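You operate a simulated robot arm through the tools that you are given. There is no shell and no other tool. Be economical: measure what you need, move in short steps, check, and stop when the job is done.

The job below is to be done with a simulated two-armed robot. You get a single attempt, and the scene is never put back.

JOB
Wipe the oil stain off the green mat, lay the wooden tray there and stand motor 25 on it.
Fine: wipe with the grey rag and put it back; both hands carry the tray; the other motors stay. Set down upright: what you pick out. What is to be rubbed or washed off counts as gone when no trace of it is left.

The check looks at the end state, three seconds after you hand in, the way a careful person would. Anything else that was tipped, shoved, dropped, spilled or broken makes it a failure.

ROBOT AND FRAMES
Two 7-joint arms with two-finger parallel grippers on one trunk, on a base that drives. Base frame: it is fixed to the floor where the robot stands at the start and does not move with it; the origin is under the middle of the robot, x ahead of it, y to its left, z up. Units: mm, degrees, N and s.
The left shoulder is at the start at [70, 163, 1195], the right one opposite. With the tool pointing down near the work surface each hand reaches from about 100 to 700 mm from the robot's upright axis, wherever it stands, measured 20 degrees to its own side. Places, roughly: black motor [500, 1000, 500]; oil stain on the green mat [400, -900, 800]; on the wooden tray [400, -1300, 800]; top of the teal-backed bench [400, -1100, 800]; wooden tray (46x30x6 cm) [400, -1300, 800]. Payload 3.43 kg a hand.
Tool frame (each hand has its own): the origin (TCP) lies between the finger pads and is the grasp point; the fingertips stand 34 mm ahead of it; z points along the fingers, y is the line along which they close. The gripper opens to 128 mm. The fingers are 24 mm wide and 12 mm thick; the gripper's body (48 by 130 mm) begins 96 mm behind the TCP.
Orientation is that of the tool frame in the base frame, as [roll, pitch, yaw] about the fixed x, y, z axes, in that order (R = Rz(yaw) Ry(pitch) Rx(roll)). With the fingers straight down and closing along the base's y, the tool's x points along the base's -x, its y along +y and its z along -z.

CONTROLS
- The arms move only by the tool drive_tool. It takes "left_moves", "right_moves" or both (then of equal length, played together; a hand with none holds still); each is a list of rows, each a list of 7 numbers: the shift along the base's x, y, z in units of 30 mm (1.0 is 30 mm), then the turn, a rotation vector about the base's x, y, z in units of 4 degrees (1.0 is 4 degrees), then the finger opening in cm, from 0 to 12.8. In form: [[x, y, z, wx, wy, wz, grip], ...]. A call has 1 to 12 rows; each row shifts and turns the commanded pose from where the row before left it. A call with a number of a shift or a turn outside -1 to 1 is refused whole. Each row takes 0.2 s and may step no farther than 50 mm and 8.6 degrees from the row before; otherwise, or with a gripper value out of range, the whole call is refused. Where a pose cannot be reached the arm comes as near as it can. A force on the tool above 40 N (or 10 N above the force at the start of the call, whichever is more), or a blocked arm, ends the call early, and 0.2 s more pass. Each finger travels about 153 mm/s and halts on what it meets, pressing with about 40 N; the grip force reading is that of the motor and also rises with nothing between the fingers. The clock runs only during rows and for 0.2 s after the last one: add rows that do not move to give the fingers time. The reply holds the time, the measured pose of the TCP, the force on the tool along the base axes, the opening and the grip force, in the units named above and with some noise, with the torque about the TCP (base axes, N m) and any sound that the robot's microphone picked up, and new pictures: "views" is both (left out), scene, wrist or none (wrist: the cameras of the hands that moved).
- Cameras (640 x 400 px; columns grow to the right, rows downward): "scene" is now at [121.8, -19.6, 1396.5]; the picture's right is [-0.26, -0.97, -0.00], its down [-0.77, 0.20, -0.61] and it looks along [0.59, -0.16, -0.79] (base axes); focal length 214 px, centre (320, 200). "left" rides on the left gripper at [76, 11, -160] in its tool frame; the picture's right is [-0.15, 0.99, 0.00], its down [-0.88, -0.13, -0.46] and it looks along [-0.45, -0.07, 0.89] (tool axes); focal length 234 px, centre (320, 200). "right" rides on the right gripper at [76, -11, -160] in its tool frame; the picture's right is [0.15, 0.99, 0.00], its down [-0.88, 0.13, -0.46] and it looks along [-0.45, 0.07, 0.89] (tool axes); focal length 234 px, centre (320, 200). There is no depth. A picture from a camera that has moved, and an enlarged one, comes with that camera's place and axes in the base frame and with its lens.
- raise_lower(by): slides the trunk up (or, below 0, down) by that many mm; the arms and the scene camera ride with it, the base frame stays. It gives what a move gives, with no picture.
- base_move(legs): drives the robot by 1 to 6 legs, each [ahead, left, turn to the left] in mm, mm and degrees, along the robot's own axes; the way and the turn of a leg run together, so that a leg with both is an arc; at most 1500 mm and 180 degrees a leg. The arms and the cameras ride along, it lands a little off, and it stops where it bumps. It gives what a move gives, and a new picture of the scene camera.
- pan_tilt(pan, tilt): turns the head with the scene camera to pan (to the left, within 86 degrees either way) and tilt (down, from -29 to 69), counted from straight ahead of the robot. It gives what a move gives, and a new picture of the scene camera.
- close_up(camera, box): a new picture of the part [left, top, right, bottom] of that camera's present view, enlarged. The clock stands still meanwhile.
- finish_job(): hands the job in; it is judged then, once.

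Go step by step. Nothing tells you exact positions but the pictures and the camera data: compare them with the known pose of the tool, close in by small moves and look again before you grip or let go. The budget is 120 turns and 260 pictures, counting those below and the enlarged ones. Unless the task says otherwise, let go and move clear before handing in.

The tools are called after "Call:" as a command line: name --argument value ..., lists and objects as JSON in quotes. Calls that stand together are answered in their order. drive_tool: Moves the arms, as the interface text tells. Its arguments: {"type":"object","properties":{"left_moves":{"type":"array"},"right_moves":{"type":"array"},"views":{"type":"string","enum":["both","scene","wrist","none"]}},"required":[]} The other tools are called the same way: raise_lower (by) slides the trunk up or down; base_move (legs) drives the base; pan_tilt (pan, tilt) turns the head that bears the scene camera; close_up (camera, box) takes an enlarged picture of a part of a camera's view; finish_job () hands the job in.

At the start:

```text
time_s: 0.0
left_ee_pos: [623.3, -56.8, 1025.6]
left_tool_rot: [-180.0, -0.1, -179.9]
left_ft_force: [0.0, 0.2, 0.6]
left_wrist_torque: [-0.02, 0.0, 0.0]
left_grip_width: 127.7
left_grip_force: 0.1
right_ee_pos: [383.4, -458.7, 1099.4]
right_tool_rot: [180.0, 0.0, 180.0]
right_ft_force: [0.7, -0.6, -0.4]
right_wrist_torque: [0.0, 0.0, 0.02]
right_grip_width: 128.0
right_grip_force: 0.0
trunk travel left (down, up): [-675.0, 265.0]
robot x, y, heading: [1.9, 1.7, -0.1]
head pan, tilt: [-14.8, 52.5]
```

scene: 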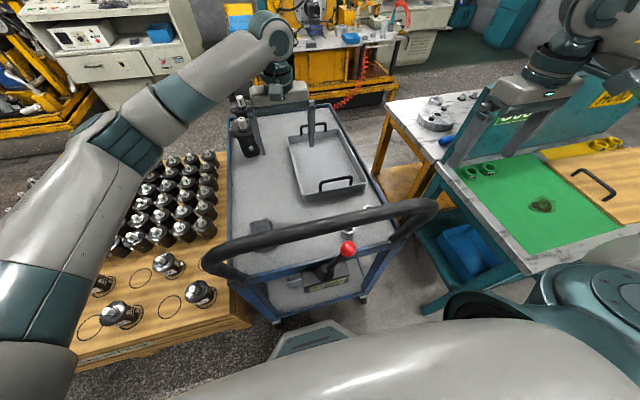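
right: 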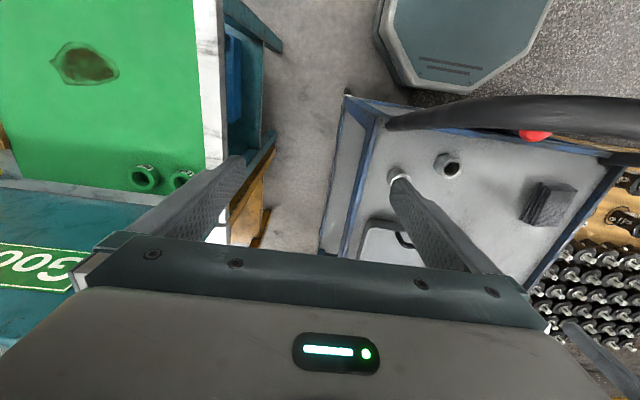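
left: 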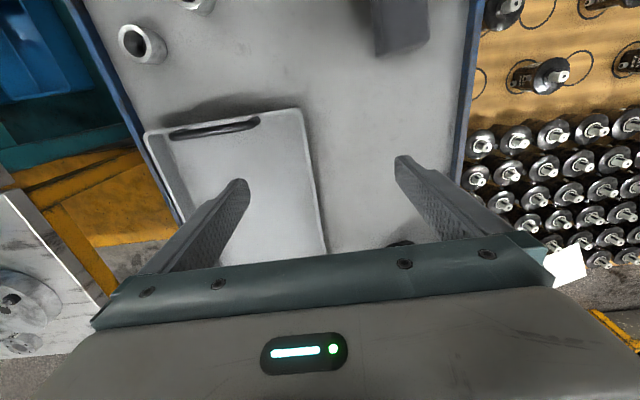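

I see the bench with the green mat and the stain to the right, the wooden tray beyond it, a cart ahead, and the motors on a pallet to the left. First I look around to find the rag and motor 25.

Call:
pan_tilt --pan -70 --tilt 40

Call:
pan_tilt --pan 60 --tilt 45

```text
time_s: 1.2
left_ee_pos: [623.2, -56.5, 1026.8]
left_tool_rot: [-180.0, 0.0, 179.9]
left_ft_force: [0.1, 0.2, -0.3]
left_wrist_torque: [0.04, 0.01, -0.03]
left_grip_width: 128.0
left_grip_force: 0.1
right_ee_pos: [383.7, -458.5, 1100.8]
right_tool_rot: [180.0, 0.0, 179.9]
right_ft_force: [-1.1, -0.1, 0.8]
right_wrist_torque: [0.03, 0.0, 0.0]
right_grip_width: 127.8
right_grip_force: 0.0
trunk travel left (down, up): [-675.0, 265.0]
robot x, y, heading: [0.5, 3.3, 0.0]
head pan, tilt: [-70.0, 40.0]
camera scene: at [78.9, -80.4, 1414.0], right [-0.94, -0.34, 0.0], down [-0.22, 0.6, -0.77], along [0.26, -0.72, -0.64], focal length 214 px, centre (320, 200)
```

scene: 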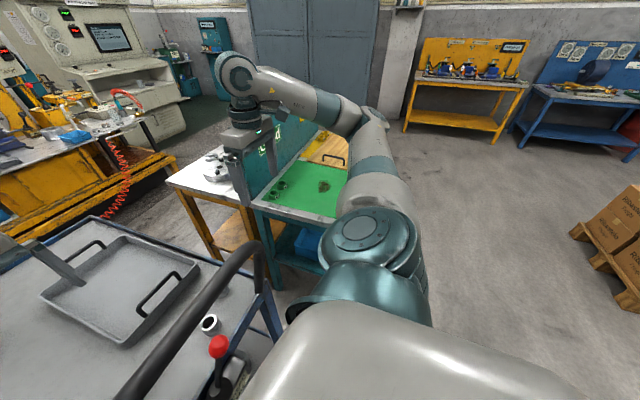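

```text
time_s: 3.4
left_ee_pos: [623.6, -54.0, 1025.8]
left_tool_rot: [179.9, -0.1, -180.0]
left_ft_force: [-0.2, -0.2, 0.2]
left_wrist_torque: [0.0, 0.0, 0.02]
left_grip_width: 127.6
left_grip_force: 0.2
right_ee_pos: [383.6, -458.6, 1099.8]
right_tool_rot: [-179.9, 0.0, 180.0]
right_ft_force: [-0.9, -0.6, -0.4]
right_wrist_torque: [-0.02, 0.0, -0.01]
right_grip_width: 128.1
right_grip_force: 0.1
trunk travel left (down, up): [-675.0, 265.0]
robot x, y, heading: [-5.6, -3.0, 0.0]
head pan, tilt: [60.0, 45.0]
camera scene: at [90.4, 69.8, 1406.8], right [0.87, -0.5, 0.0], down [-0.35, -0.61, -0.71], along [0.35, 0.61, -0.71], focal length 214 px, centre (320, 200)
```

scene: 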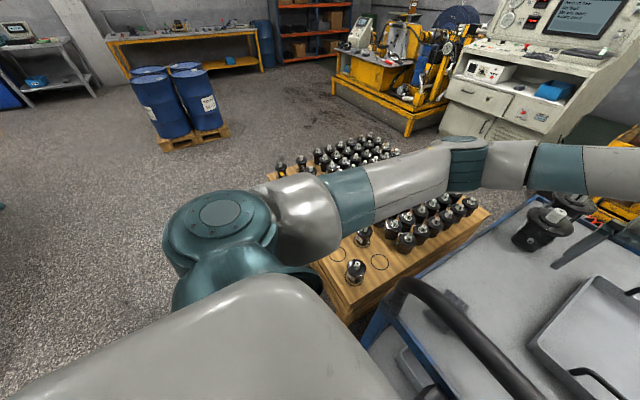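

The motors stand on a pallet to the left front. I look closer at the pallet and the cart for numbers and the rag.

Call:
pan_tilt --pan 10 --tilt 50

Call:
close_up --camera "scene" --box '[140, 130, 340, 255]'

Call:
close_up --camera "scene" --box '[300, 80, 560, 242]'

Call:
close_up --camera "left" --box '[440, 0, 640, 125]'

```text
time_s: 4.5
left_ee_pos: [623.2, -55.0, 1025.5]
left_tool_rot: [-180.0, 0.0, -180.0]
left_ft_force: [0.5, -0.5, -0.1]
left_wrist_torque: [-0.01, 0.01, 0.01]
left_grip_width: 127.9
left_grip_force: 0.1
right_ee_pos: [383.5, -458.5, 1099.3]
right_tool_rot: [-180.0, 0.1, 180.0]
right_ft_force: [0.1, -0.6, 0.1]
right_wrist_torque: [-0.03, 0.02, 0.0]
right_grip_width: 127.9
right_grip_force: 0.1
trunk travel left (down, up): [-675.0, 265.0]
robot x, y, heading: [-0.2, -1.7, 0.2]
head pan, tilt: [10.0, 50.0]
camera scene: at [125.5, 12.9, 1399.9], right [0.17, -0.98, 0.0], down [-0.75, -0.13, -0.64], along [0.63, 0.11, -0.77], focal length 214 px, centre (320, 200)
```

scene: 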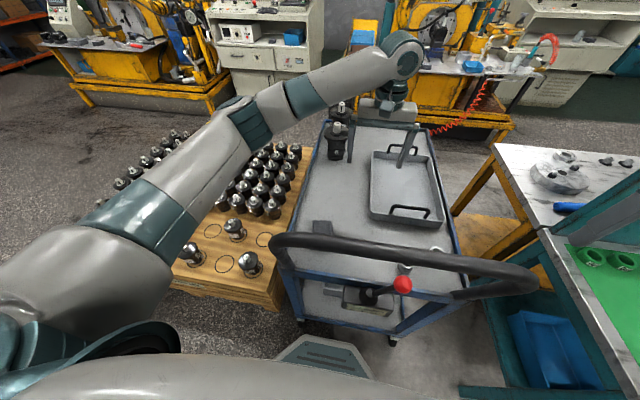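

```text
3.20 times, centred on (240, 192) of scene
camera zoom: at [125.5, 12.9, 1399.9], right [0.17, -0.98, 0.0], down [-0.75, -0.13, -0.64], along [0.63, 0.11, -0.77], focal length 686 px, centre (576, 224)
```

zoom: 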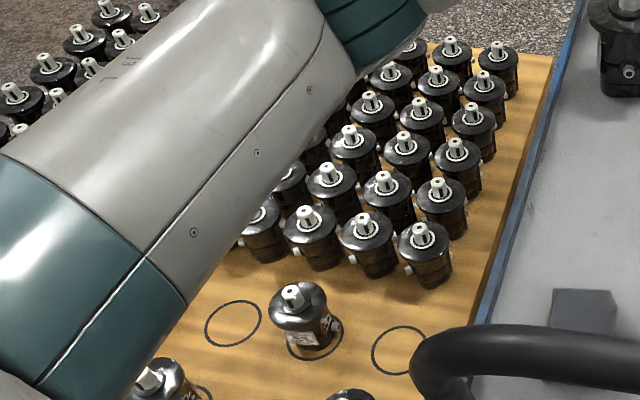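

```text
2.46 times, centred on (430, 161) of scene
camera zoom: at [125.5, 12.9, 1399.9], right [0.17, -0.98, 0.0], down [-0.75, -0.13, -0.64], along [0.63, 0.11, -0.77], focal length 528 px, centre (49, 296)
```

zoom: 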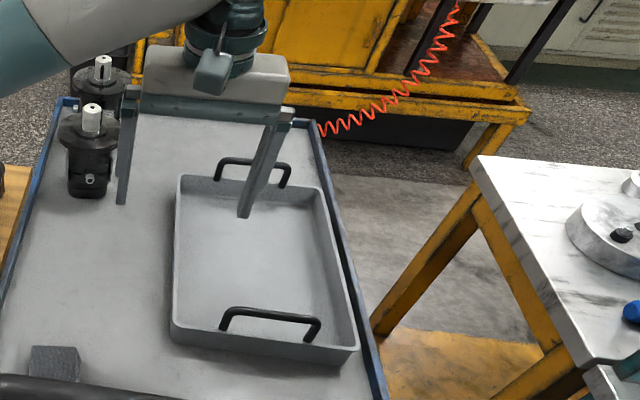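

```text
3.20 times, centred on (540, 62) of left
camera zoom: at [547.4, -43.8, 1185.8], right [0.15, 0.99, 0.0], down [0.88, -0.13, 0.46], along [0.45, -0.07, -0.89], focal length 749 px, centre (-384, 640)
```

zoom: 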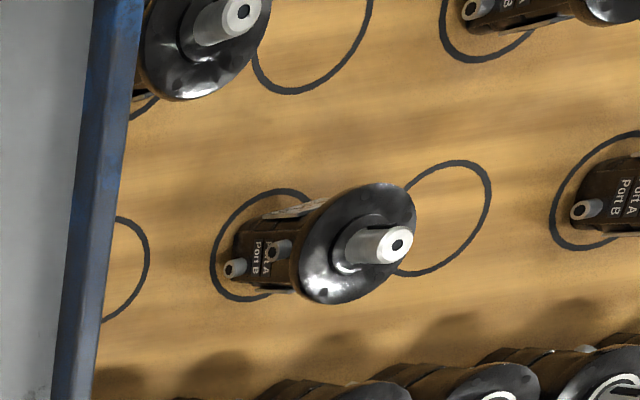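

Call:
close_up --camera "scene" --box '[170, 200, 290, 275]'

Call:
close_up --camera "right" --box '[480, 140, 640, 240]'

Call:
close_up --camera "scene" --box '[300, 90, 380, 240]'

```text
5.33 times, centred on (230, 238) of scene
camera zoom: at [125.5, 12.9, 1399.9], right [0.17, -0.98, 0.0], down [-0.75, -0.13, -0.64], along [0.63, 0.11, -0.77], focal length 1144 px, centre (800, 0)
```

zoom: 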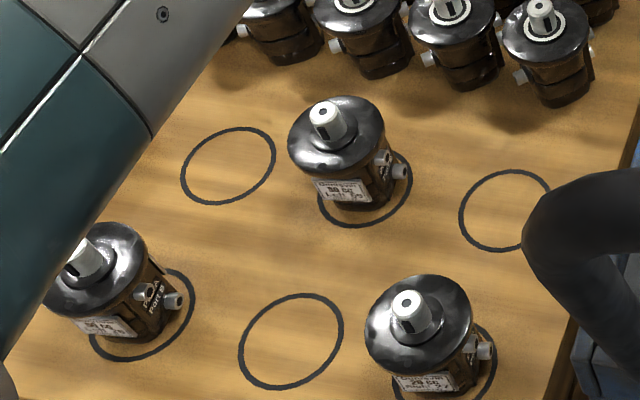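

```text
4.00 times, centred on (560, 190) of right
camera zoom: at [309.5, -470.2, 1259.3], right [-0.15, 0.99, 0.0], down [0.88, 0.13, 0.46], along [0.45, 0.07, -0.89], focal length 937 px, centre (-640, 240)
```

zoom: 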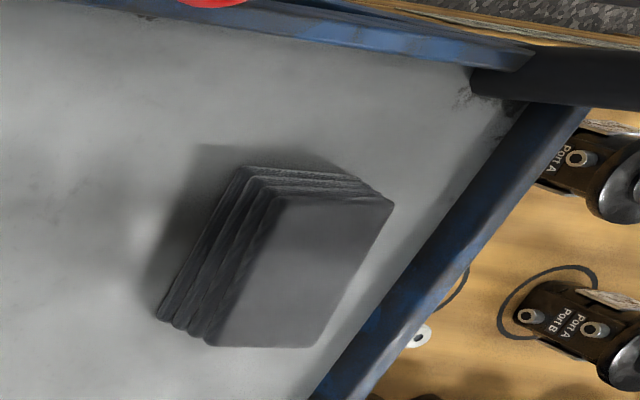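

```text
2.67 times, centred on (340, 165) of scene
camera zoom: at [125.5, 12.9, 1399.9], right [0.17, -0.98, 0.0], down [-0.75, -0.13, -0.64], along [0.63, 0.11, -0.77], focal length 572 px, centre (267, 293)
```

zoom: 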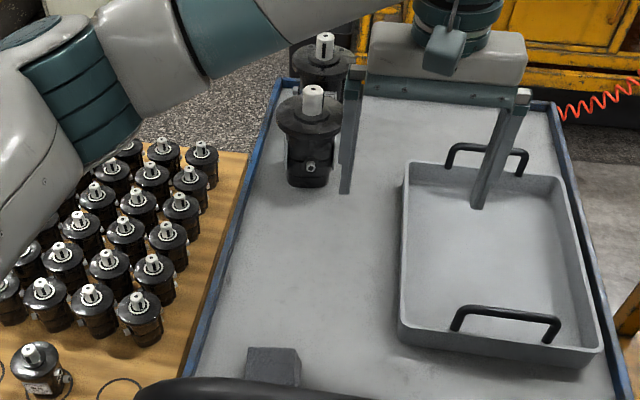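

Call:
close_up --camera "scene" --box '[222, 226, 254, 246]'

Call:
close_up --camera "scene" --box '[235, 260, 267, 280]'

Call:
close_up --camera "scene" --box '[175, 250, 207, 270]'

```text
16.00 times, centred on (238, 236) of scene
camera zoom: at [125.5, 12.9, 1399.9], right [0.17, -0.98, 0.0], down [-0.75, -0.13, -0.64], along [0.63, 0.11, -0.77], focal length 3432 px, centre (1632, -376)
```

zoom: 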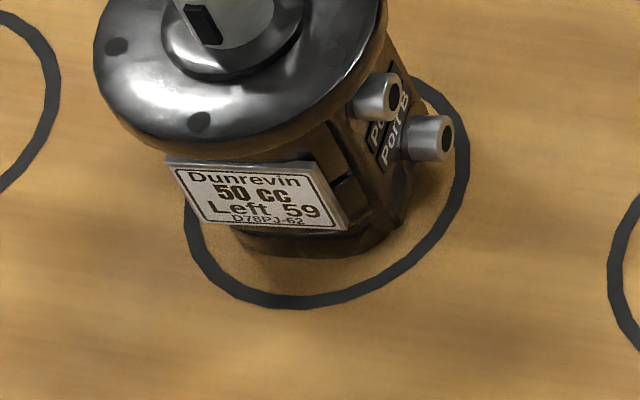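

```text
16.00 times, centred on (251, 270) of scene
camera zoom: at [125.5, 12.9, 1399.9], right [0.17, -0.98, 0.0], down [-0.75, -0.13, -0.64], along [0.63, 0.11, -0.77], focal length 3432 px, centre (1424, -920)
```

zoom: 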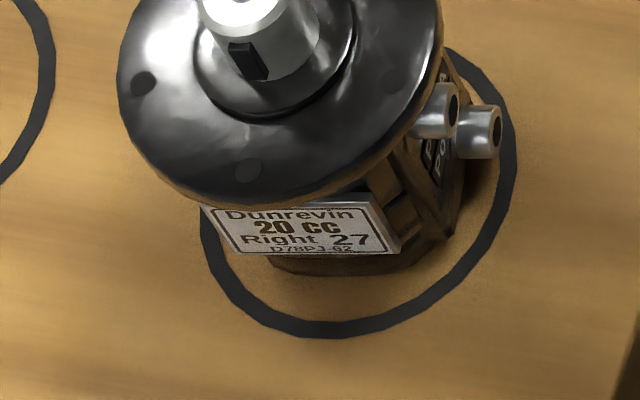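

```text
16.00 times, centred on (191, 260) of scene
camera zoom: at [125.5, 12.9, 1399.9], right [0.17, -0.98, 0.0], down [-0.75, -0.13, -0.64], along [0.63, 0.11, -0.77], focal length 3432 px, centre (2384, -760)
```

zoom: 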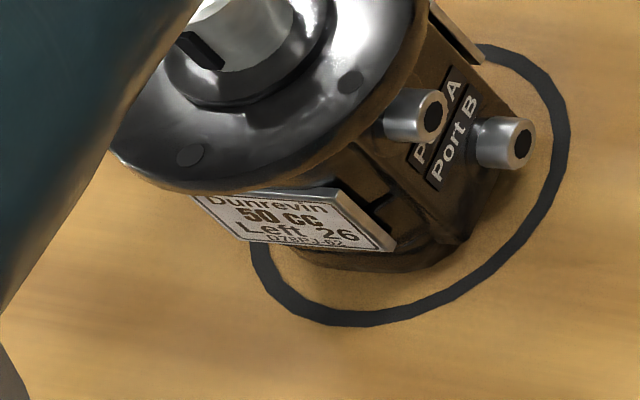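

The labels end in a number (Left 59, Right 27, Left 26), so motor 25 must be another one, hidden behind the left arm for now. The folded grey rag lies on the cart near [473, 55, 825]; I bring the left hand above it.

Call:
drive_tool --left_moves '[[-1, 0.75, 0, 0, 0, 0.5, 12], [-1, 0.75, 0, 0, 0, 0.5, 12], [-1, 0.75, 0, 0, 0, 0.5, 12], [-1, 0.75, 0, 0, 0, 0.5, 12], [-1, 0.75, -0.5, 0, 0, 0.4, 12], [0, 0, -1, 0, 0, 0, 12]]' --views "both"

```text
time_s: 5.9
left_ee_pos: [473.3, 60.5, 980.9]
left_tool_rot: [-180.0, 0.0, -170.4]
left_ft_force: [-0.2, -0.1, -0.4]
left_wrist_torque: [0.02, 0.01, 0.02]
left_grip_width: 120.3
left_grip_force: 0.0
right_ee_pos: [383.7, -458.5, 1098.8]
right_tool_rot: [180.0, 0.0, -179.9]
right_ft_force: [0.1, 0.0, 0.2]
right_wrist_torque: [-0.02, 0.0, -0.02]
right_grip_width: 128.2
right_grip_force: 0.0
trunk travel left (down, up): [-675.0, 265.0]
robot x, y, heading: [-1.4, 0.6, -0.2]
head pan, tilt: [10.0, 50.0]
camera scene: at [126.4, 12.6, 1399.8], right [0.17, -0.98, 0.0], down [-0.76, -0.13, -0.64], along [0.63, 0.11, -0.77], focal length 214 px, centre (320, 200)
camera left: at [396.9, 58.0, 1140.9], right [-0.02, 1.0, 0.0], down [0.89, 0.02, 0.46], along [0.45, 0.01, -0.89], focal length 234 px, centre (320, 200)
```

scene: 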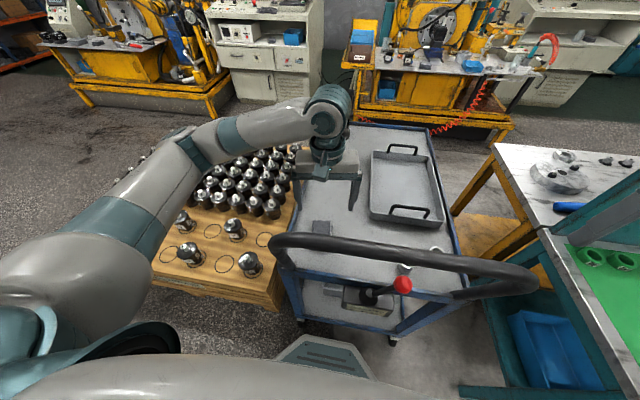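
left: 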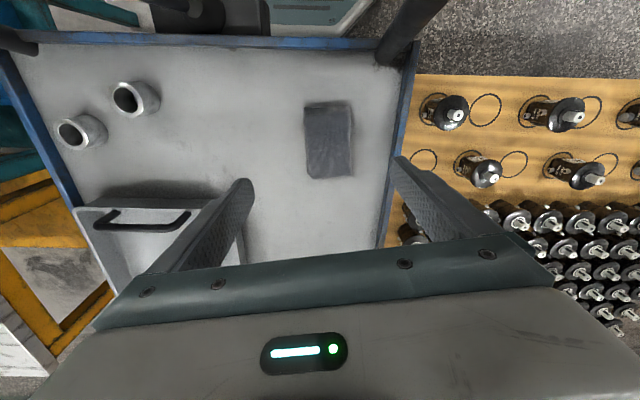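

Call:
drive_tool --left_moves '[[0, 0.4, -1, 0, 0, -0.4, 12], [0, 0, -1, 0, 0, -0.4, 12], [0, 0, -0.7, 0, 0, 0, 12]]' --views "wrist"

Call:
close_up --camera "scene" --box '[270, 160, 390, 235]'

```text
time_s: 6.7
left_ee_pos: [472.8, 71.7, 900.0]
left_tool_rot: [-180.0, 0.0, -173.6]
left_ft_force: [0.4, 0.0, 0.2]
left_wrist_torque: [-0.01, 0.0, 0.04]
left_grip_width: 120.0
left_grip_force: 0.1
right_ee_pos: [382.9, -458.1, 1099.9]
right_tool_rot: [-180.0, 0.0, 180.0]
right_ft_force: [0.2, 0.2, -0.4]
right_wrist_torque: [0.02, -0.03, 0.02]
right_grip_width: 128.1
right_grip_force: 0.0
trunk travel left (down, up): [-675.0, 265.0]
robot x, y, heading: [2.7, -0.2, 0.1]
head pan, tilt: [10.0, 50.0]
camera left: at [396.4, 74.1, 1060.5], right [0.03, 1.0, 0.0], down [0.89, -0.03, 0.46], along [0.46, -0.02, -0.89], focal length 234 px, centre (320, 200)
```

left: 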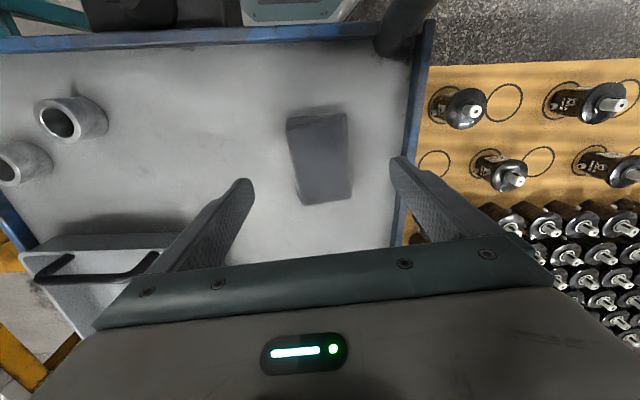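

```text
5.33 times, centred on (330, 198) of scene
camera zoom: at [125.5, 13.2, 1399.9], right [0.17, -0.98, 0.0], down [-0.75, -0.13, -0.64], along [0.63, 0.11, -0.77], focal length 1144 px, centre (267, 213)
```

zoom: 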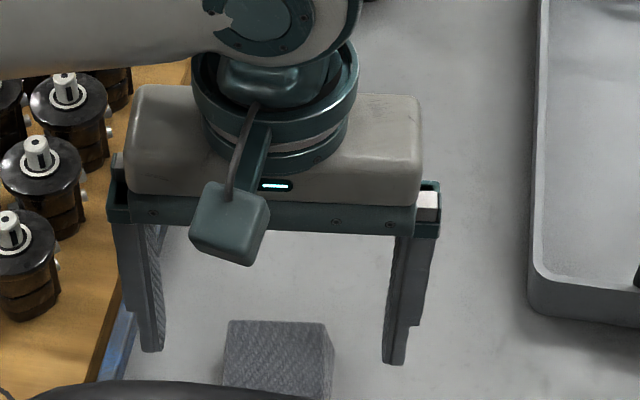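

Call:
drive_tool --left_moves '[[-0.2, 0, -0.6, 0, 0, 0, 12], [0, 0, -0.6, 0, 0, 0, 12]]' --views "wrist"

Call:
close_up --camera "scene" --box '[270, 160, 390, 235]'

Call:
close_up --camera "right" --box '[440, 120, 600, 220]'

```text
time_s: 7.3
left_ee_pos: [468.6, 69.6, 863.7]
left_tool_rot: [180.0, 0.0, -173.6]
left_ft_force: [0.9, 0.5, 0.2]
left_wrist_torque: [-0.01, 0.01, 0.0]
left_grip_width: 119.9
left_grip_force: 0.1
right_ee_pos: [384.1, -458.7, 1099.6]
right_tool_rot: [180.0, 0.0, 180.0]
right_ft_force: [-0.1, 0.2, -0.4]
right_wrist_torque: [0.0, 0.03, 0.0]
right_grip_width: 127.9
right_grip_force: 0.0
trunk travel left (down, up): [-675.0, 265.0]
robot x, y, heading: [0.9, 1.3, -0.2]
head pan, tilt: [10.0, 50.0]
camera left: at [390.8, 73.2, 1023.5], right [0.04, 1.0, 0.0], down [0.89, -0.03, 0.46], along [0.46, -0.02, -0.89], focal length 234 px, centre (320, 200)
```

left: 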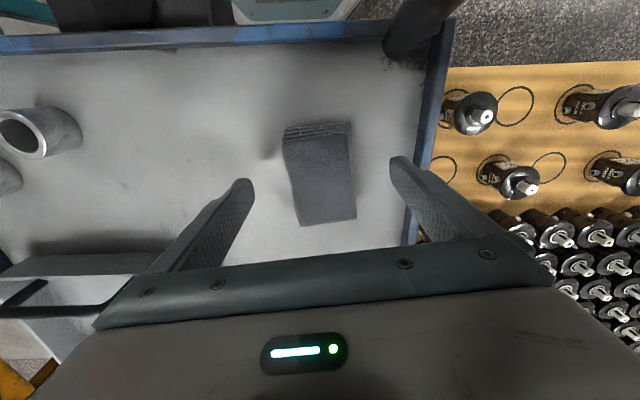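

```text
5.33 times, centred on (330, 198) of scene
camera zoom: at [125.7, 13.2, 1399.9], right [0.17, -0.98, 0.0], down [-0.75, -0.13, -0.64], along [0.63, 0.11, -0.77], focal length 1144 px, centre (267, 213)
```

zoom: 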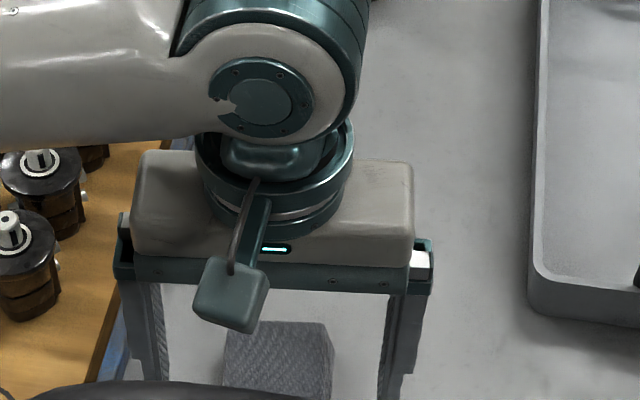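

```text
4.00 times, centred on (520, 170) of right
camera zoom: at [309.6, -469.8, 1259.4], right [-0.15, 0.99, 0.0], down [0.88, 0.13, 0.46], along [0.45, 0.07, -0.89], focal length 937 px, centre (-480, 320)
```

zoom: 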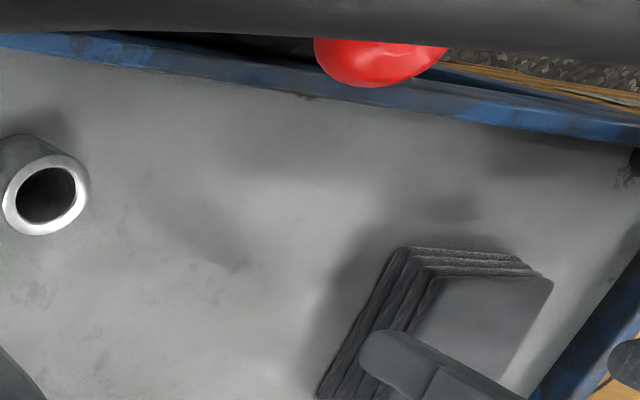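

Call:
drive_tool --left_moves '[[0, 0.1, -0.3, 0, 0, 0, 12], [0, 0, -0.3, 0, 0, 0, 12]]' --views "wrist"

Call:
close_up --camera "right" --box '[480, 120, 608, 200]'

```text
time_s: 7.9
left_ee_pos: [466.3, 72.9, 844.7]
left_tool_rot: [-180.0, -0.1, -173.6]
left_ft_force: [-0.3, 0.6, -0.1]
left_wrist_torque: [0.02, 0.01, -0.02]
left_grip_width: 120.2
left_grip_force: 0.0
right_ee_pos: [385.2, -459.3, 1099.5]
right_tool_rot: [-180.0, 0.0, -180.0]
right_ft_force: [0.2, 0.6, 0.2]
right_wrist_torque: [0.01, 0.01, -0.01]
right_grip_width: 127.8
right_grip_force: 0.1
trunk travel left (down, up): [-675.0, 265.0]
robot x, y, heading: [-2.9, -1.0, 0.2]
head pan, tilt: [10.0, 50.0]
camera left: at [390.1, 76.0, 1005.6], right [0.04, 1.0, 0.0], down [0.89, -0.03, 0.46], along [0.46, -0.02, -0.89], focal length 234 px, centre (320, 200)
```

left: 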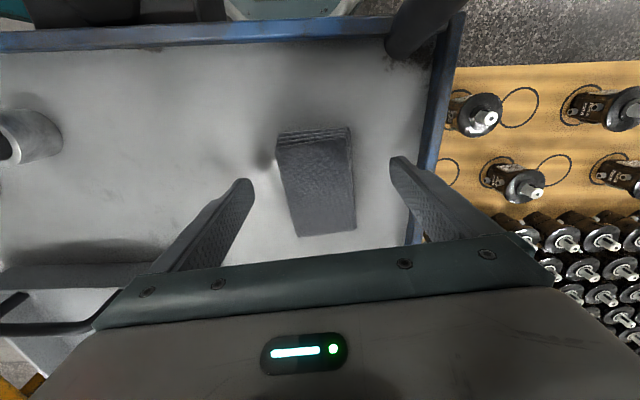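

```text
5.00 times, centred on (544, 160) of right
camera zoom: at [309.5, -470.2, 1259.3], right [-0.15, 0.99, 0.0], down [0.88, 0.13, 0.46], along [0.45, 0.07, -0.89], focal length 1171 px, centre (-800, 400)
```

zoom: 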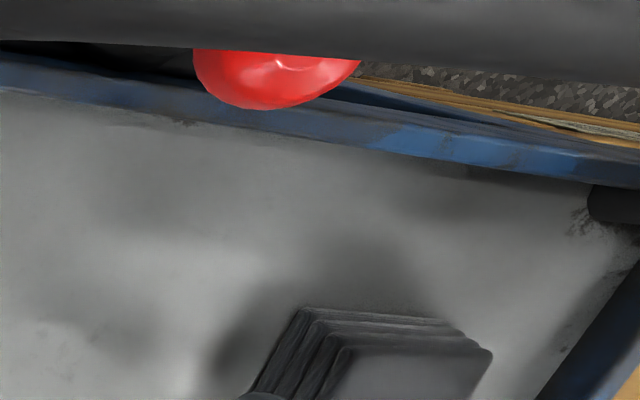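

Call:
drive_tool --left_moves '[[0, 0, -0.2, 0, 0, 0, 12], [0, 0, -0.2, 0, 0, 0, 12], [0, 0, 0, 0, 0, 0, 12]]' --views "wrist"

Call:
close_up --camera "right" --box '[496, 160, 592, 220]'

```text
time_s: 8.7
left_ee_pos: [466.9, 72.8, 834.4]
left_tool_rot: [-179.9, -0.1, -173.5]
left_ft_force: [0.6, 0.7, -0.4]
left_wrist_torque: [0.03, 0.02, -0.02]
left_grip_width: 120.1
left_grip_force: 0.0
right_ee_pos: [384.1, -459.7, 1099.6]
right_tool_rot: [-180.0, 0.0, 180.0]
right_ft_force: [-0.3, 0.3, -0.2]
right_wrist_torque: [0.0, 0.04, -0.01]
right_grip_width: 127.8
right_grip_force: 0.1
trunk travel left (down, up): [-675.0, 265.0]
robot x, y, heading: [-1.7, 0.7, 0.1]
head pan, tilt: [10.0, 50.0]
camera left: at [390.8, 75.6, 994.5], right [0.03, 1.0, 0.0], down [0.89, -0.03, 0.46], along [0.46, -0.02, -0.89], focal length 234 px, centre (320, 200)
```

left: 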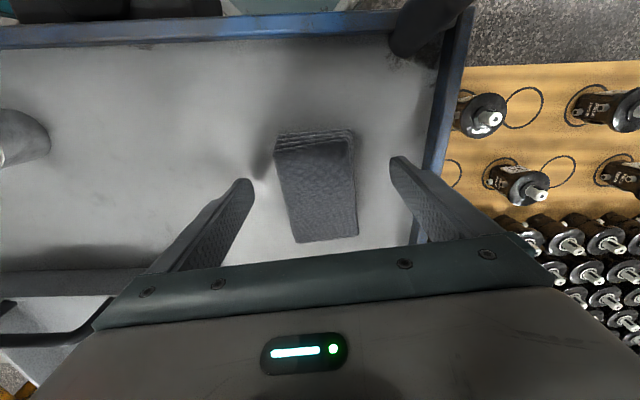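

```text
6.67 times, centred on (544, 190) of right
camera zoom: at [309.4, -470.1, 1259.3], right [-0.15, 0.99, 0.0], down [0.88, 0.13, 0.46], along [0.45, 0.07, -0.89], focal length 1561 px, centre (-1173, 267)
```

zoom: 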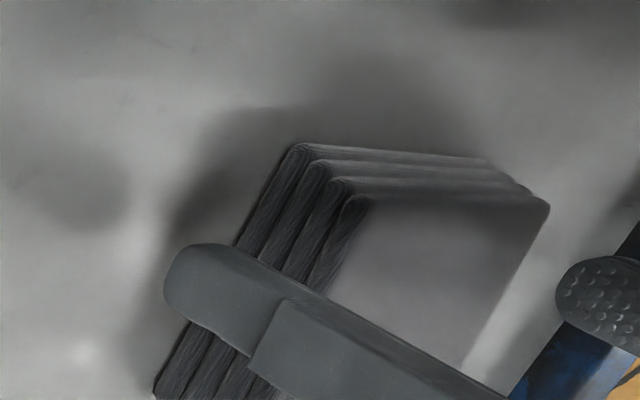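

Call:
drive_tool --left_moves '[[0, 0, -0.3, 0, 0, 0, 12], [0, 0, -0.3, 0, 0, 0, 12], [0, 0, 0, 0, 0, 0, 12]]' --views "wrist"

Call:
close_up --camera "right" --box '[496, 160, 592, 220]'

```text
time_s: 9.5
left_ee_pos: [467.7, 73.4, 817.1]
left_tool_rot: [-179.9, 0.0, -173.5]
left_ft_force: [0.1, 0.7, -0.3]
left_wrist_torque: [-0.04, 0.04, 0.02]
left_grip_width: 120.1
left_grip_force: 0.0
right_ee_pos: [384.0, -460.2, 1099.4]
right_tool_rot: [180.0, 0.1, 179.9]
right_ft_force: [0.6, -0.1, -0.5]
right_wrist_torque: [-0.02, -0.01, 0.0]
right_grip_width: 127.9
right_grip_force: 0.0
trunk travel left (down, up): [-675.0, 265.0]
robot x, y, heading: [-1.4, 0.7, 0.0]
head pan, tilt: [10.0, 50.0]
camera left: at [391.0, 75.3, 976.4], right [0.03, 1.0, 0.0], down [0.89, -0.03, 0.46], along [0.46, -0.02, -0.89], focal length 234 px, centre (320, 200)
```

left: 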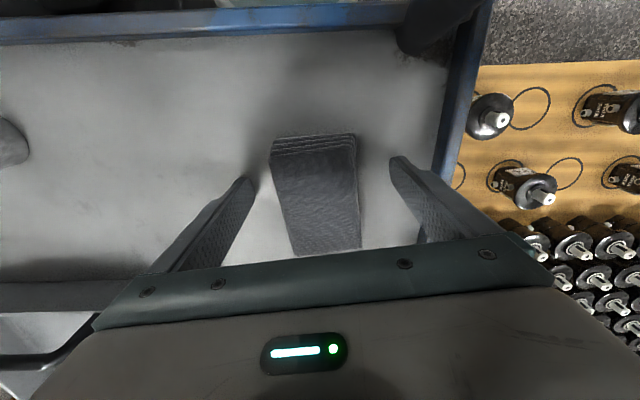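

```text
6.67 times, centred on (544, 190) of right
camera zoom: at [309.4, -470.2, 1259.3], right [-0.15, 0.99, 0.0], down [0.88, 0.13, 0.46], along [0.45, 0.07, -0.89], focal length 1561 px, centre (-1173, 267)
```

zoom: 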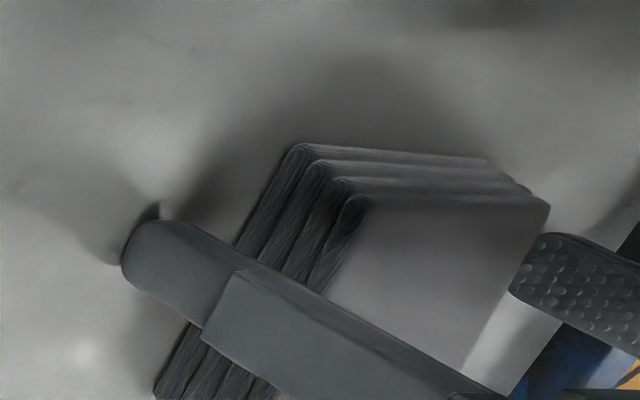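

Call:
drive_tool --left_moves '[[0, 0.1, 0.15, 0, 0, 0, 9], [0, 0, 0, 0, 0, 0, 6.5], [0, 0, 0, 0, 0, 0, 4.5], [0, 0, 0, 0, 0, 0, 3.0], [0, 0, 0, 0, 0, 0, 3.0]]' --views "wrist"

Call:
close_up --camera "right" --box '[496, 160, 592, 220]'

```text
time_s: 10.7
left_ee_pos: [467.1, 74.2, 819.3]
left_tool_rot: [-180.0, 0.0, -173.7]
left_ft_force: [-0.5, -0.1, 0.3]
left_wrist_torque: [-0.04, 0.01, -0.03]
left_grip_width: 65.1
left_grip_force: 39.9
right_ee_pos: [382.8, -459.2, 1099.1]
right_tool_rot: [180.0, 0.0, 179.9]
right_ft_force: [0.3, -0.2, 0.0]
right_wrist_torque: [0.01, -0.01, 0.01]
right_grip_width: 127.8
right_grip_force: 0.1
trunk travel left (down, up): [-675.0, 265.0]
robot x, y, heading: [-2.9, 0.9, 0.1]
head pan, tilt: [10.0, 50.0]
camera left: at [390.8, 77.8, 980.4], right [0.03, 1.0, 0.0], down [0.89, -0.03, 0.46], along [0.46, -0.02, -0.89], focal length 234 px, centre (320, 200)
```

left: 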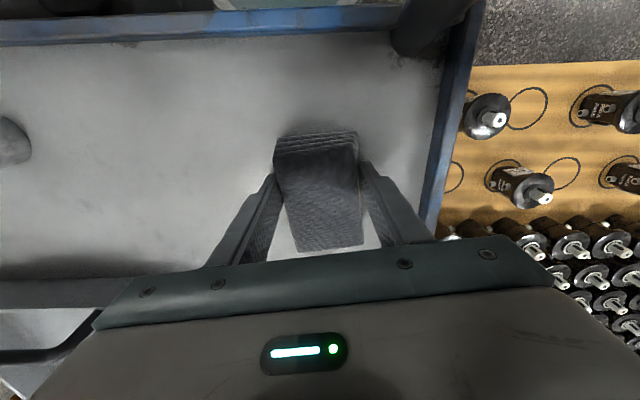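

```text
6.67 times, centred on (544, 190) of right
camera zoom: at [309.4, -470.1, 1259.3], right [-0.15, 0.99, 0.0], down [0.88, 0.13, 0.46], along [0.45, 0.07, -0.89], focal length 1561 px, centre (-1173, 267)
```

zoom: 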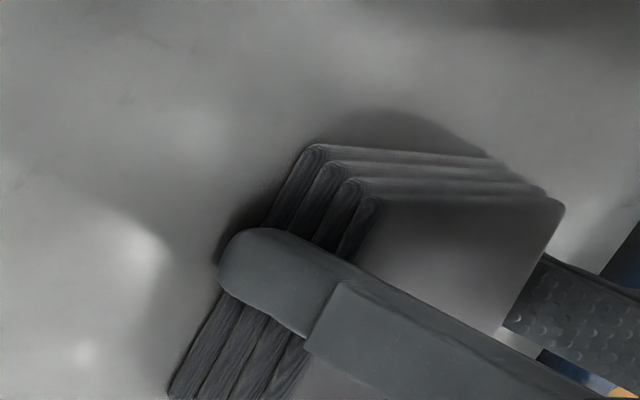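

The rag is gripped (65 mm). I lift it clear and draw the hand back a little before driving to the bench.

Call:
drive_tool --left_moves '[[0, 0, 0.5, 0, 0, 0, 3], [0, 0, 1, 0, 0, 0, 3], [0, 0, 1, 0, 0, 0, 3], [0, 0, 1, 0, 0, 0, 3], [0, 0, 1, 0, 0, 0, 3], [0, 0, 1, 0, 0, 0, 3], [0, 0, 1, 0, 0, 0, 3], [0, 0, 1, 0, 0, 0, 3], [0, 0, 1, 0, 0, 0, 3]]' --views "both"

```text
time_s: 12.7
left_ee_pos: [466.2, 74.7, 1076.1]
left_tool_rot: [179.9, 0.0, -173.6]
left_ft_force: [0.9, 0.0, -0.3]
left_wrist_torque: [0.02, -0.02, 0.03]
left_grip_width: 30.2
left_grip_force: 0.0
right_ee_pos: [384.5, -458.8, 1099.9]
right_tool_rot: [180.0, 0.0, 179.9]
right_ft_force: [-0.8, -0.1, 0.2]
right_wrist_torque: [0.01, 0.04, 0.01]
right_grip_width: 128.2
right_grip_force: 0.1
trunk travel left (down, up): [-675.0, 265.0]
robot x, y, heading: [0.3, -1.5, -0.1]
head pan, tilt: [10.0, 50.0]
camera scene: at [124.9, 12.5, 1399.9], right [0.17, -0.98, 0.0], down [-0.75, -0.13, -0.64], along [0.63, 0.11, -0.77], focal length 214 px, centre (320, 200)
camera left: at [390.4, 77.1, 1235.4], right [0.04, 1.0, 0.0], down [0.89, -0.03, 0.46], along [0.45, -0.02, -0.89], focal length 234 px, centre (320, 200)
```

scene: 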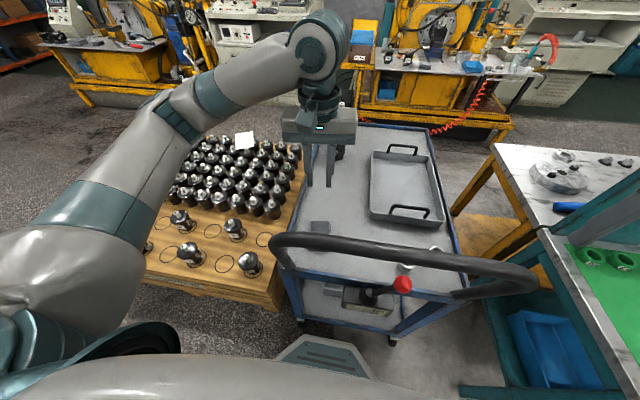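
left: 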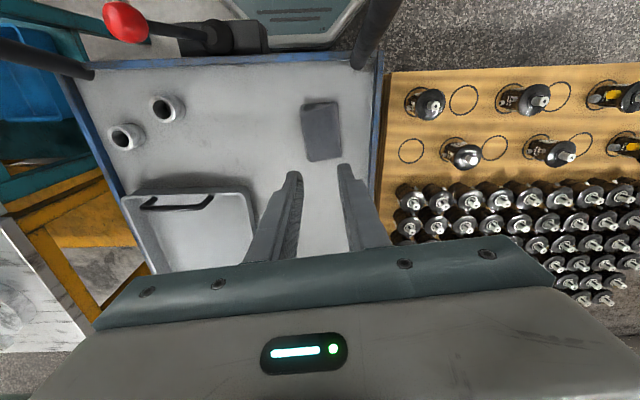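

The rag slipped out and is still lying where it was. I look at it closely before regrasping deeper.

Call:
close_up --camera "left" --box '[256, 80, 384, 160]'

Call:
close_up --camera "scene" --box '[290, 210, 354, 250]'

Call:
close_up --camera "right" --box '[480, 150, 608, 230]'

```text
5.00 times, centred on (320, 120) of left
camera zoom: at [390.4, 77.1, 1235.4], right [0.04, 1.0, 0.0], down [0.89, -0.03, 0.46], along [0.45, -0.02, -0.89], focal length 1171 px, centre (320, 600)
```

zoom: 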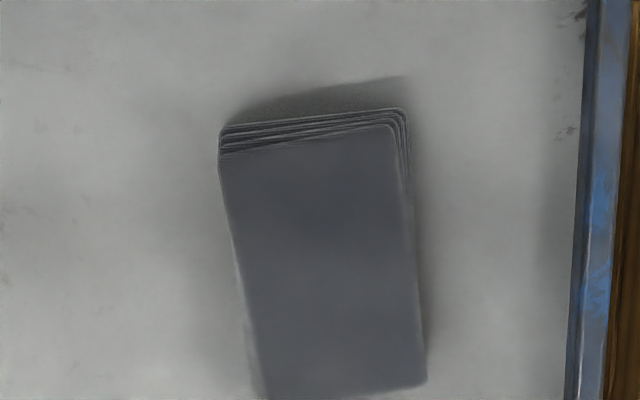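

```text
10.00 times, centred on (322, 230) of scene
camera zoom: at [124.9, 12.5, 1399.9], right [0.17, -0.98, 0.0], down [-0.75, -0.13, -0.64], along [0.63, 0.11, -0.77], focal length 2145 px, centre (300, -100)
```

zoom: 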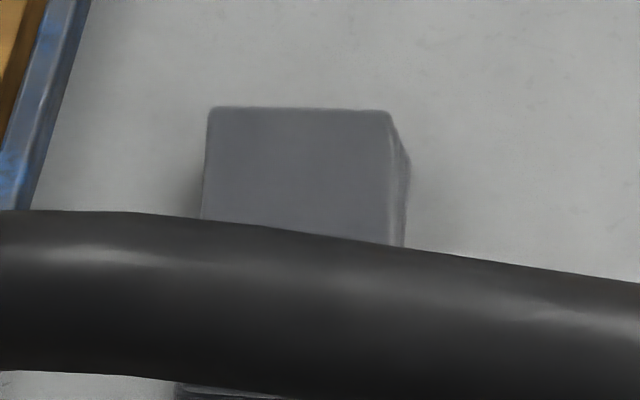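

```text
5.00 times, centred on (544, 190) of right
camera zoom: at [308.9, -470.4, 1259.2], right [-0.15, 0.99, 0.0], down [0.88, 0.13, 0.46], along [0.45, 0.07, -0.89], focal length 1171 px, centre (-800, 250)
```

zoom: 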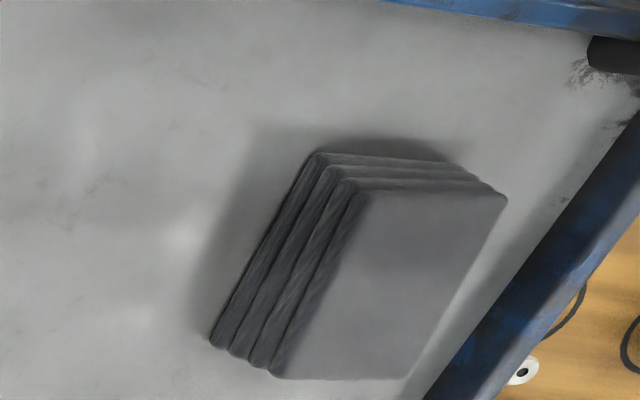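

Call:
drive_tool --left_moves '[[0, 0, -1, 0, 0, 0, 10], [0.1, 0, -1, 0, 0, 0, 10], [0.1, 0, -1, 0, 0, -0.2, 10], [0, 0, -1, 0, 0, 0, 10], [0, 0, -1, 0, 0, 0, 10], [0, 0, -1, 0, 0, 0, 10], [0, 0, -1, 0, 0, 0, 10], [0, 0, -1, 0, 0, 0, 10], [0, 0, -0.6, 0, 0, 0, 10], [0, 0, 0, 0, 0, 0, 10]]' --views "wrist"

Call:
close_up --camera "right" --box '[480, 150, 608, 230]'

```text
time_s: 14.9
left_ee_pos: [473.8, 76.3, 818.9]
left_tool_rot: [-179.9, -0.1, -174.5]
left_ft_force: [-0.4, 0.9, 0.4]
left_wrist_torque: [0.02, -0.02, 0.02]
left_grip_width: 99.7
left_grip_force: 0.1
right_ee_pos: [384.2, -459.2, 1098.2]
right_tool_rot: [-180.0, 0.0, -179.9]
right_ft_force: [0.1, 0.4, -0.5]
right_wrist_torque: [0.0, 0.0, 0.01]
right_grip_width: 127.9
right_grip_force: 0.0
trunk travel left (down, up): [-675.0, 265.0]
robot x, y, heading: [0.7, 0.5, -0.1]
head pan, tilt: [10.0, 50.0]
camera left: at [397.3, 79.9, 978.5], right [0.05, 1.0, 0.0], down [0.89, -0.04, 0.46], along [0.46, -0.02, -0.89], focal length 234 px, centre (320, 200)
```

left: 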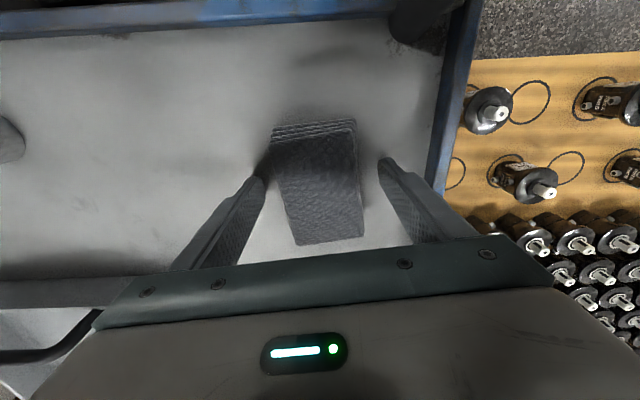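

```text
5.00 times, centred on (544, 190) of right
camera zoom: at [309.4, -470.2, 1259.3], right [-0.15, 0.99, 0.0], down [0.88, 0.13, 0.46], along [0.45, 0.07, -0.89], focal length 1171 px, centre (-800, 250)
```

zoom: 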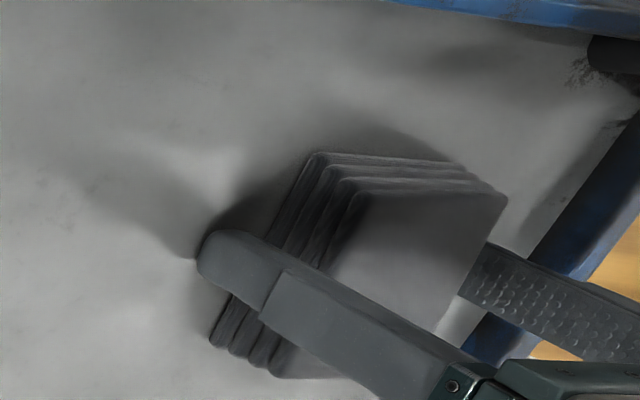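

Call:
drive_tool --left_moves '[[0, 0, -0.15, 0, 0, 0, 10], [0, 0, -0.15, 0, 0, 0, 10], [0, 0, -0.1, 0, 0, 0, 10], [0, 0, 0, 0, 0, 0, 10]]' --views "none"

Call:
close_up --camera "right" --box '[480, 150, 608, 230]'

```text
time_s: 15.5
left_ee_pos: [473.8, 75.3, 817.3]
left_tool_rot: [-179.8, 0.5, -174.5]
left_ft_force: [-13.1, 2.4, 25.3]
left_wrist_torque: [1.39, 0.88, 0.81]
left_grip_width: 101.8
left_grip_force: 1.5
right_ee_pos: [382.2, -458.7, 1100.7]
right_tool_rot: [180.0, 0.1, -179.9]
right_ft_force: [0.6, -0.1, 0.3]
right_wrist_torque: [-0.01, 0.01, 0.02]
right_grip_width: 127.9
right_grip_force: 0.0
trunk travel left (down, up): [-675.0, 265.0]
robot x, y, heading: [-1.3, -1.8, 0.2]
head pan, tilt: [10.0, 50.0]
stopped in row 2 (left hand): the force on the tool passed its limit at 48 N (the readings are from after the stop); the commanded pose is now the measured one
```

```text
5.00 times, centred on (544, 190) of right
camera zoom: at [307.5, -470.1, 1259.9], right [-0.15, 0.99, 0.0], down [0.88, 0.13, 0.46], along [0.45, 0.07, -0.89], focal length 1171 px, centre (-800, 250)
```

zoom: 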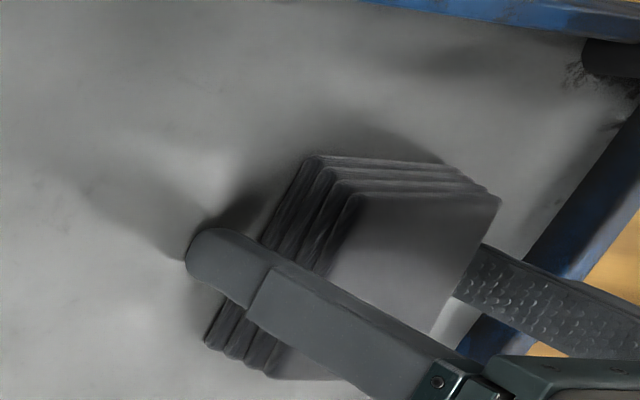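

Call:
drive_tool --left_moves '[[0, 0, 0.07, 0, 0, 0, 8], [0, 0, 0, 0, 0, 0, 6.5], [0, 0, 0, 0, 0, 0, 3], [0, 0, 0, 0, 0, 0, 0], [0, 0, 0, 0, 0, 0, 0], [0, 0, 0, 0, 0, 0, 0]]' --views "wrist"

Call:
drive_tool --left_moves '[[0, 0, 0.1, 0, 0, 0, 0], [0, 0, 0.1, 0, 0, 0, 0], [0, 0, 0.2, 0, 0, 0, 0], [0, 0, 0.2, 0, 0, 0, 0], [0, 0, 0.2, 0, 0, 0, 0]]' --views "wrist"

Call:
close_up --camera "right" --box '[480, 150, 608, 230]'

```text
time_s: 16.9
left_ee_pos: [476.5, 75.3, 816.3]
left_tool_rot: [-179.9, 0.4, -174.4]
left_ft_force: [2.9, 5.0, 9.8]
left_wrist_torque: [0.55, -0.02, -0.13]
left_grip_width: 65.0
left_grip_force: 40.2
right_ee_pos: [383.6, -458.6, 1099.9]
right_tool_rot: [180.0, 0.0, -179.9]
right_ft_force: [-0.3, -1.0, -0.1]
right_wrist_torque: [0.0, 0.04, -0.02]
right_grip_width: 127.8
right_grip_force: 0.1
trunk travel left (down, up): [-675.0, 265.0]
robot x, y, heading: [4.2, 2.3, 0.0]
head pan, tilt: [10.0, 50.0]
camera left: at [397.2, 79.7, 975.8], right [0.05, 1.0, 0.0], down [0.89, -0.04, 0.46], along [0.46, -0.02, -0.89], focal length 234 px, centre (320, 200)
```

left: 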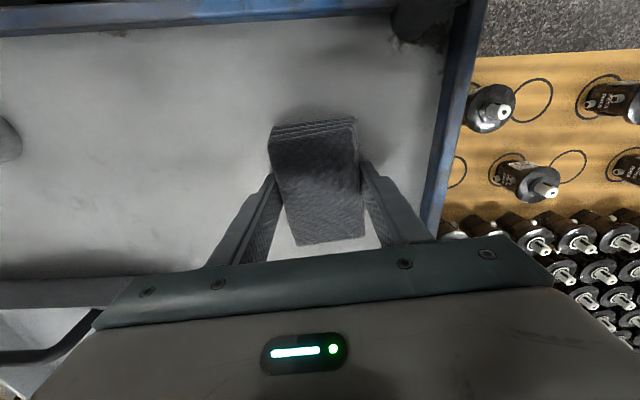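

```text
time_s: 18.1
left_ee_pos: [476.9, 75.6, 839.3]
left_tool_rot: [-179.9, 0.3, -174.5]
left_ft_force: [0.2, 0.1, -0.1]
left_wrist_torque: [-0.01, -0.01, 0.02]
left_grip_width: 64.7
left_grip_force: 40.0
right_ee_pos: [384.7, -458.6, 1099.3]
right_tool_rot: [-180.0, 0.0, 180.0]
right_ft_force: [0.2, 0.0, 0.2]
right_wrist_torque: [0.03, 0.02, -0.01]
right_grip_width: 127.8
right_grip_force: 0.1
trunk travel left (down, up): [-675.0, 265.0]
robot x, y, heading: [2.6, 0.8, 0.1]
head pan, tilt: [10.0, 50.0]
camera left: at [398.2, 79.9, 999.5], right [0.05, 1.0, 0.0], down [0.89, -0.04, 0.46], along [0.46, -0.02, -0.89], focal length 234 px, centre (320, 200)
```

left: 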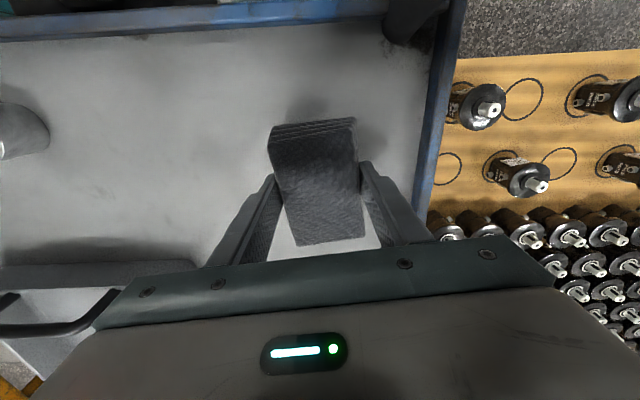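

```text
5.00 times, centred on (544, 190) of right
camera zoom: at [309.6, -470.0, 1259.2], right [-0.15, 0.99, 0.0], down [0.88, 0.13, 0.46], along [0.45, 0.07, -0.89], focal length 1171 px, centre (-800, 250)
```

zoom: 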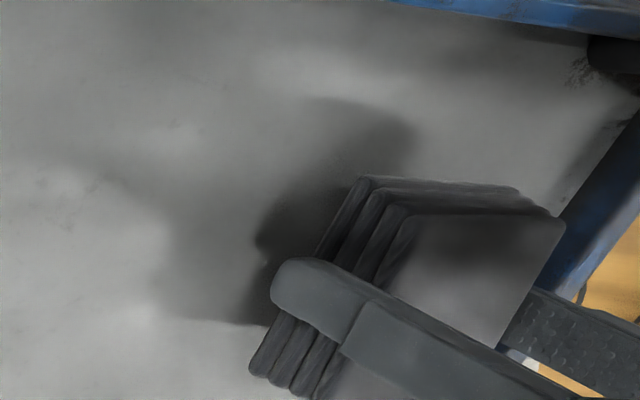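

Now it holds. I set it back down and regrasp about 9 mm higher so the rag sticks out below the fingertips, then lift slowly.

Call:
drive_tool --left_moves '[[0, 0, -0.4, 0, 0, 0, 0], [0, 0, -0.32, 0, 0, 0, 0], [0, 0, 0, 0, 0, 0, 7.5], [0, 0, 0.2, 0, 0, 0, 7.5], [0, 0, 0.1, 0, 0, 0, 7.5], [0, 0, 0, 0, 0, 0, 3], [0, 0, 0, 0, 0, 0, 0], [0, 0, 0, 0, 0, 0, 0]]' --views "none"

Call:
drive_tool --left_moves '[[0, 0, 0.1, 0, 0, 0, 0], [0, 0, 0.2, 0, 0, 0, 0], [0, 0, 0.4, 0, 0, 0, 0], [0, 0, 0.6, 0, 0, 0, 0], [0, 0, 0.6, 0, 0, 0, 0], [0, 0, 0.6, 0, 0, 0, 0], [0, 0, 0.6, 0, 0, 0, 0], [0, 0, 0.6, 0, 0, 0, 0]]' --views "wrist"

Call:
close_up --camera "right" --box '[480, 120, 640, 220]'

```text
time_s: 19.9
left_ee_pos: [474.5, 73.8, 826.6]
left_tool_rot: [-179.8, 0.3, -174.3]
left_ft_force: [0.6, -0.4, -0.6]
left_wrist_torque: [-0.01, -0.01, 0.0]
left_grip_width: 64.6
left_grip_force: 40.3
right_ee_pos: [384.0, -459.2, 1100.2]
right_tool_rot: [179.9, 0.0, 180.0]
right_ft_force: [0.1, -0.2, 0.5]
right_wrist_torque: [-0.01, 0.01, 0.05]
right_grip_width: 128.0
right_grip_force: 0.1
trunk travel left (down, up): [-675.0, 265.0]
robot x, y, heading: [-2.5, 0.9, -0.0]
head pan, tilt: [10.0, 50.0]
```

```text
time_s: 21.7
left_ee_pos: [474.8, 76.6, 938.4]
left_tool_rot: [-179.9, 0.5, -174.4]
left_ft_force: [-0.1, 0.6, 0.0]
left_wrist_torque: [-0.01, -0.04, 0.03]
left_grip_width: 64.6
left_grip_force: 40.3
right_ee_pos: [382.9, -459.2, 1098.9]
right_tool_rot: [179.9, 0.0, 180.0]
right_ft_force: [0.2, -0.5, -1.0]
right_wrist_torque: [0.01, 0.0, 0.0]
right_grip_width: 127.9
right_grip_force: 0.2
trunk travel left (down, up): [-675.0, 265.0]
robot x, y, heading: [3.0, -1.5, -0.1]
head pan, tilt: [10.0, 50.0]
camera left: at [396.7, 80.2, 1098.7], right [0.05, 1.0, 0.0], down [0.89, -0.04, 0.46], along [0.46, -0.02, -0.89], focal length 234 px, centre (320, 200)
```

left: 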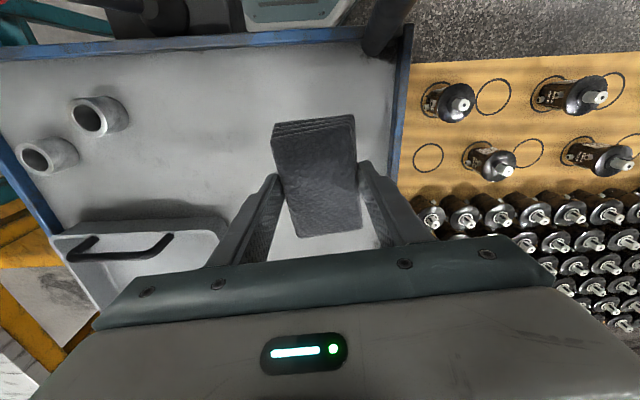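

```text
4.00 times, centred on (560, 170) of right
camera zoom: at [309.4, -470.1, 1259.2], right [-0.15, 0.99, 0.0], down [0.88, 0.13, 0.46], along [0.45, 0.07, -0.89], focal length 937 px, centre (-640, 320)
```

zoom: 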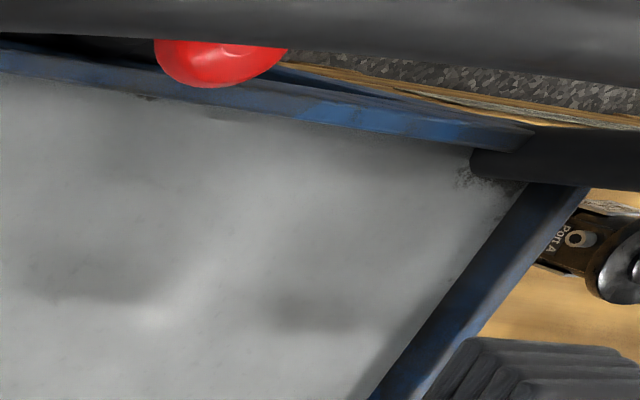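

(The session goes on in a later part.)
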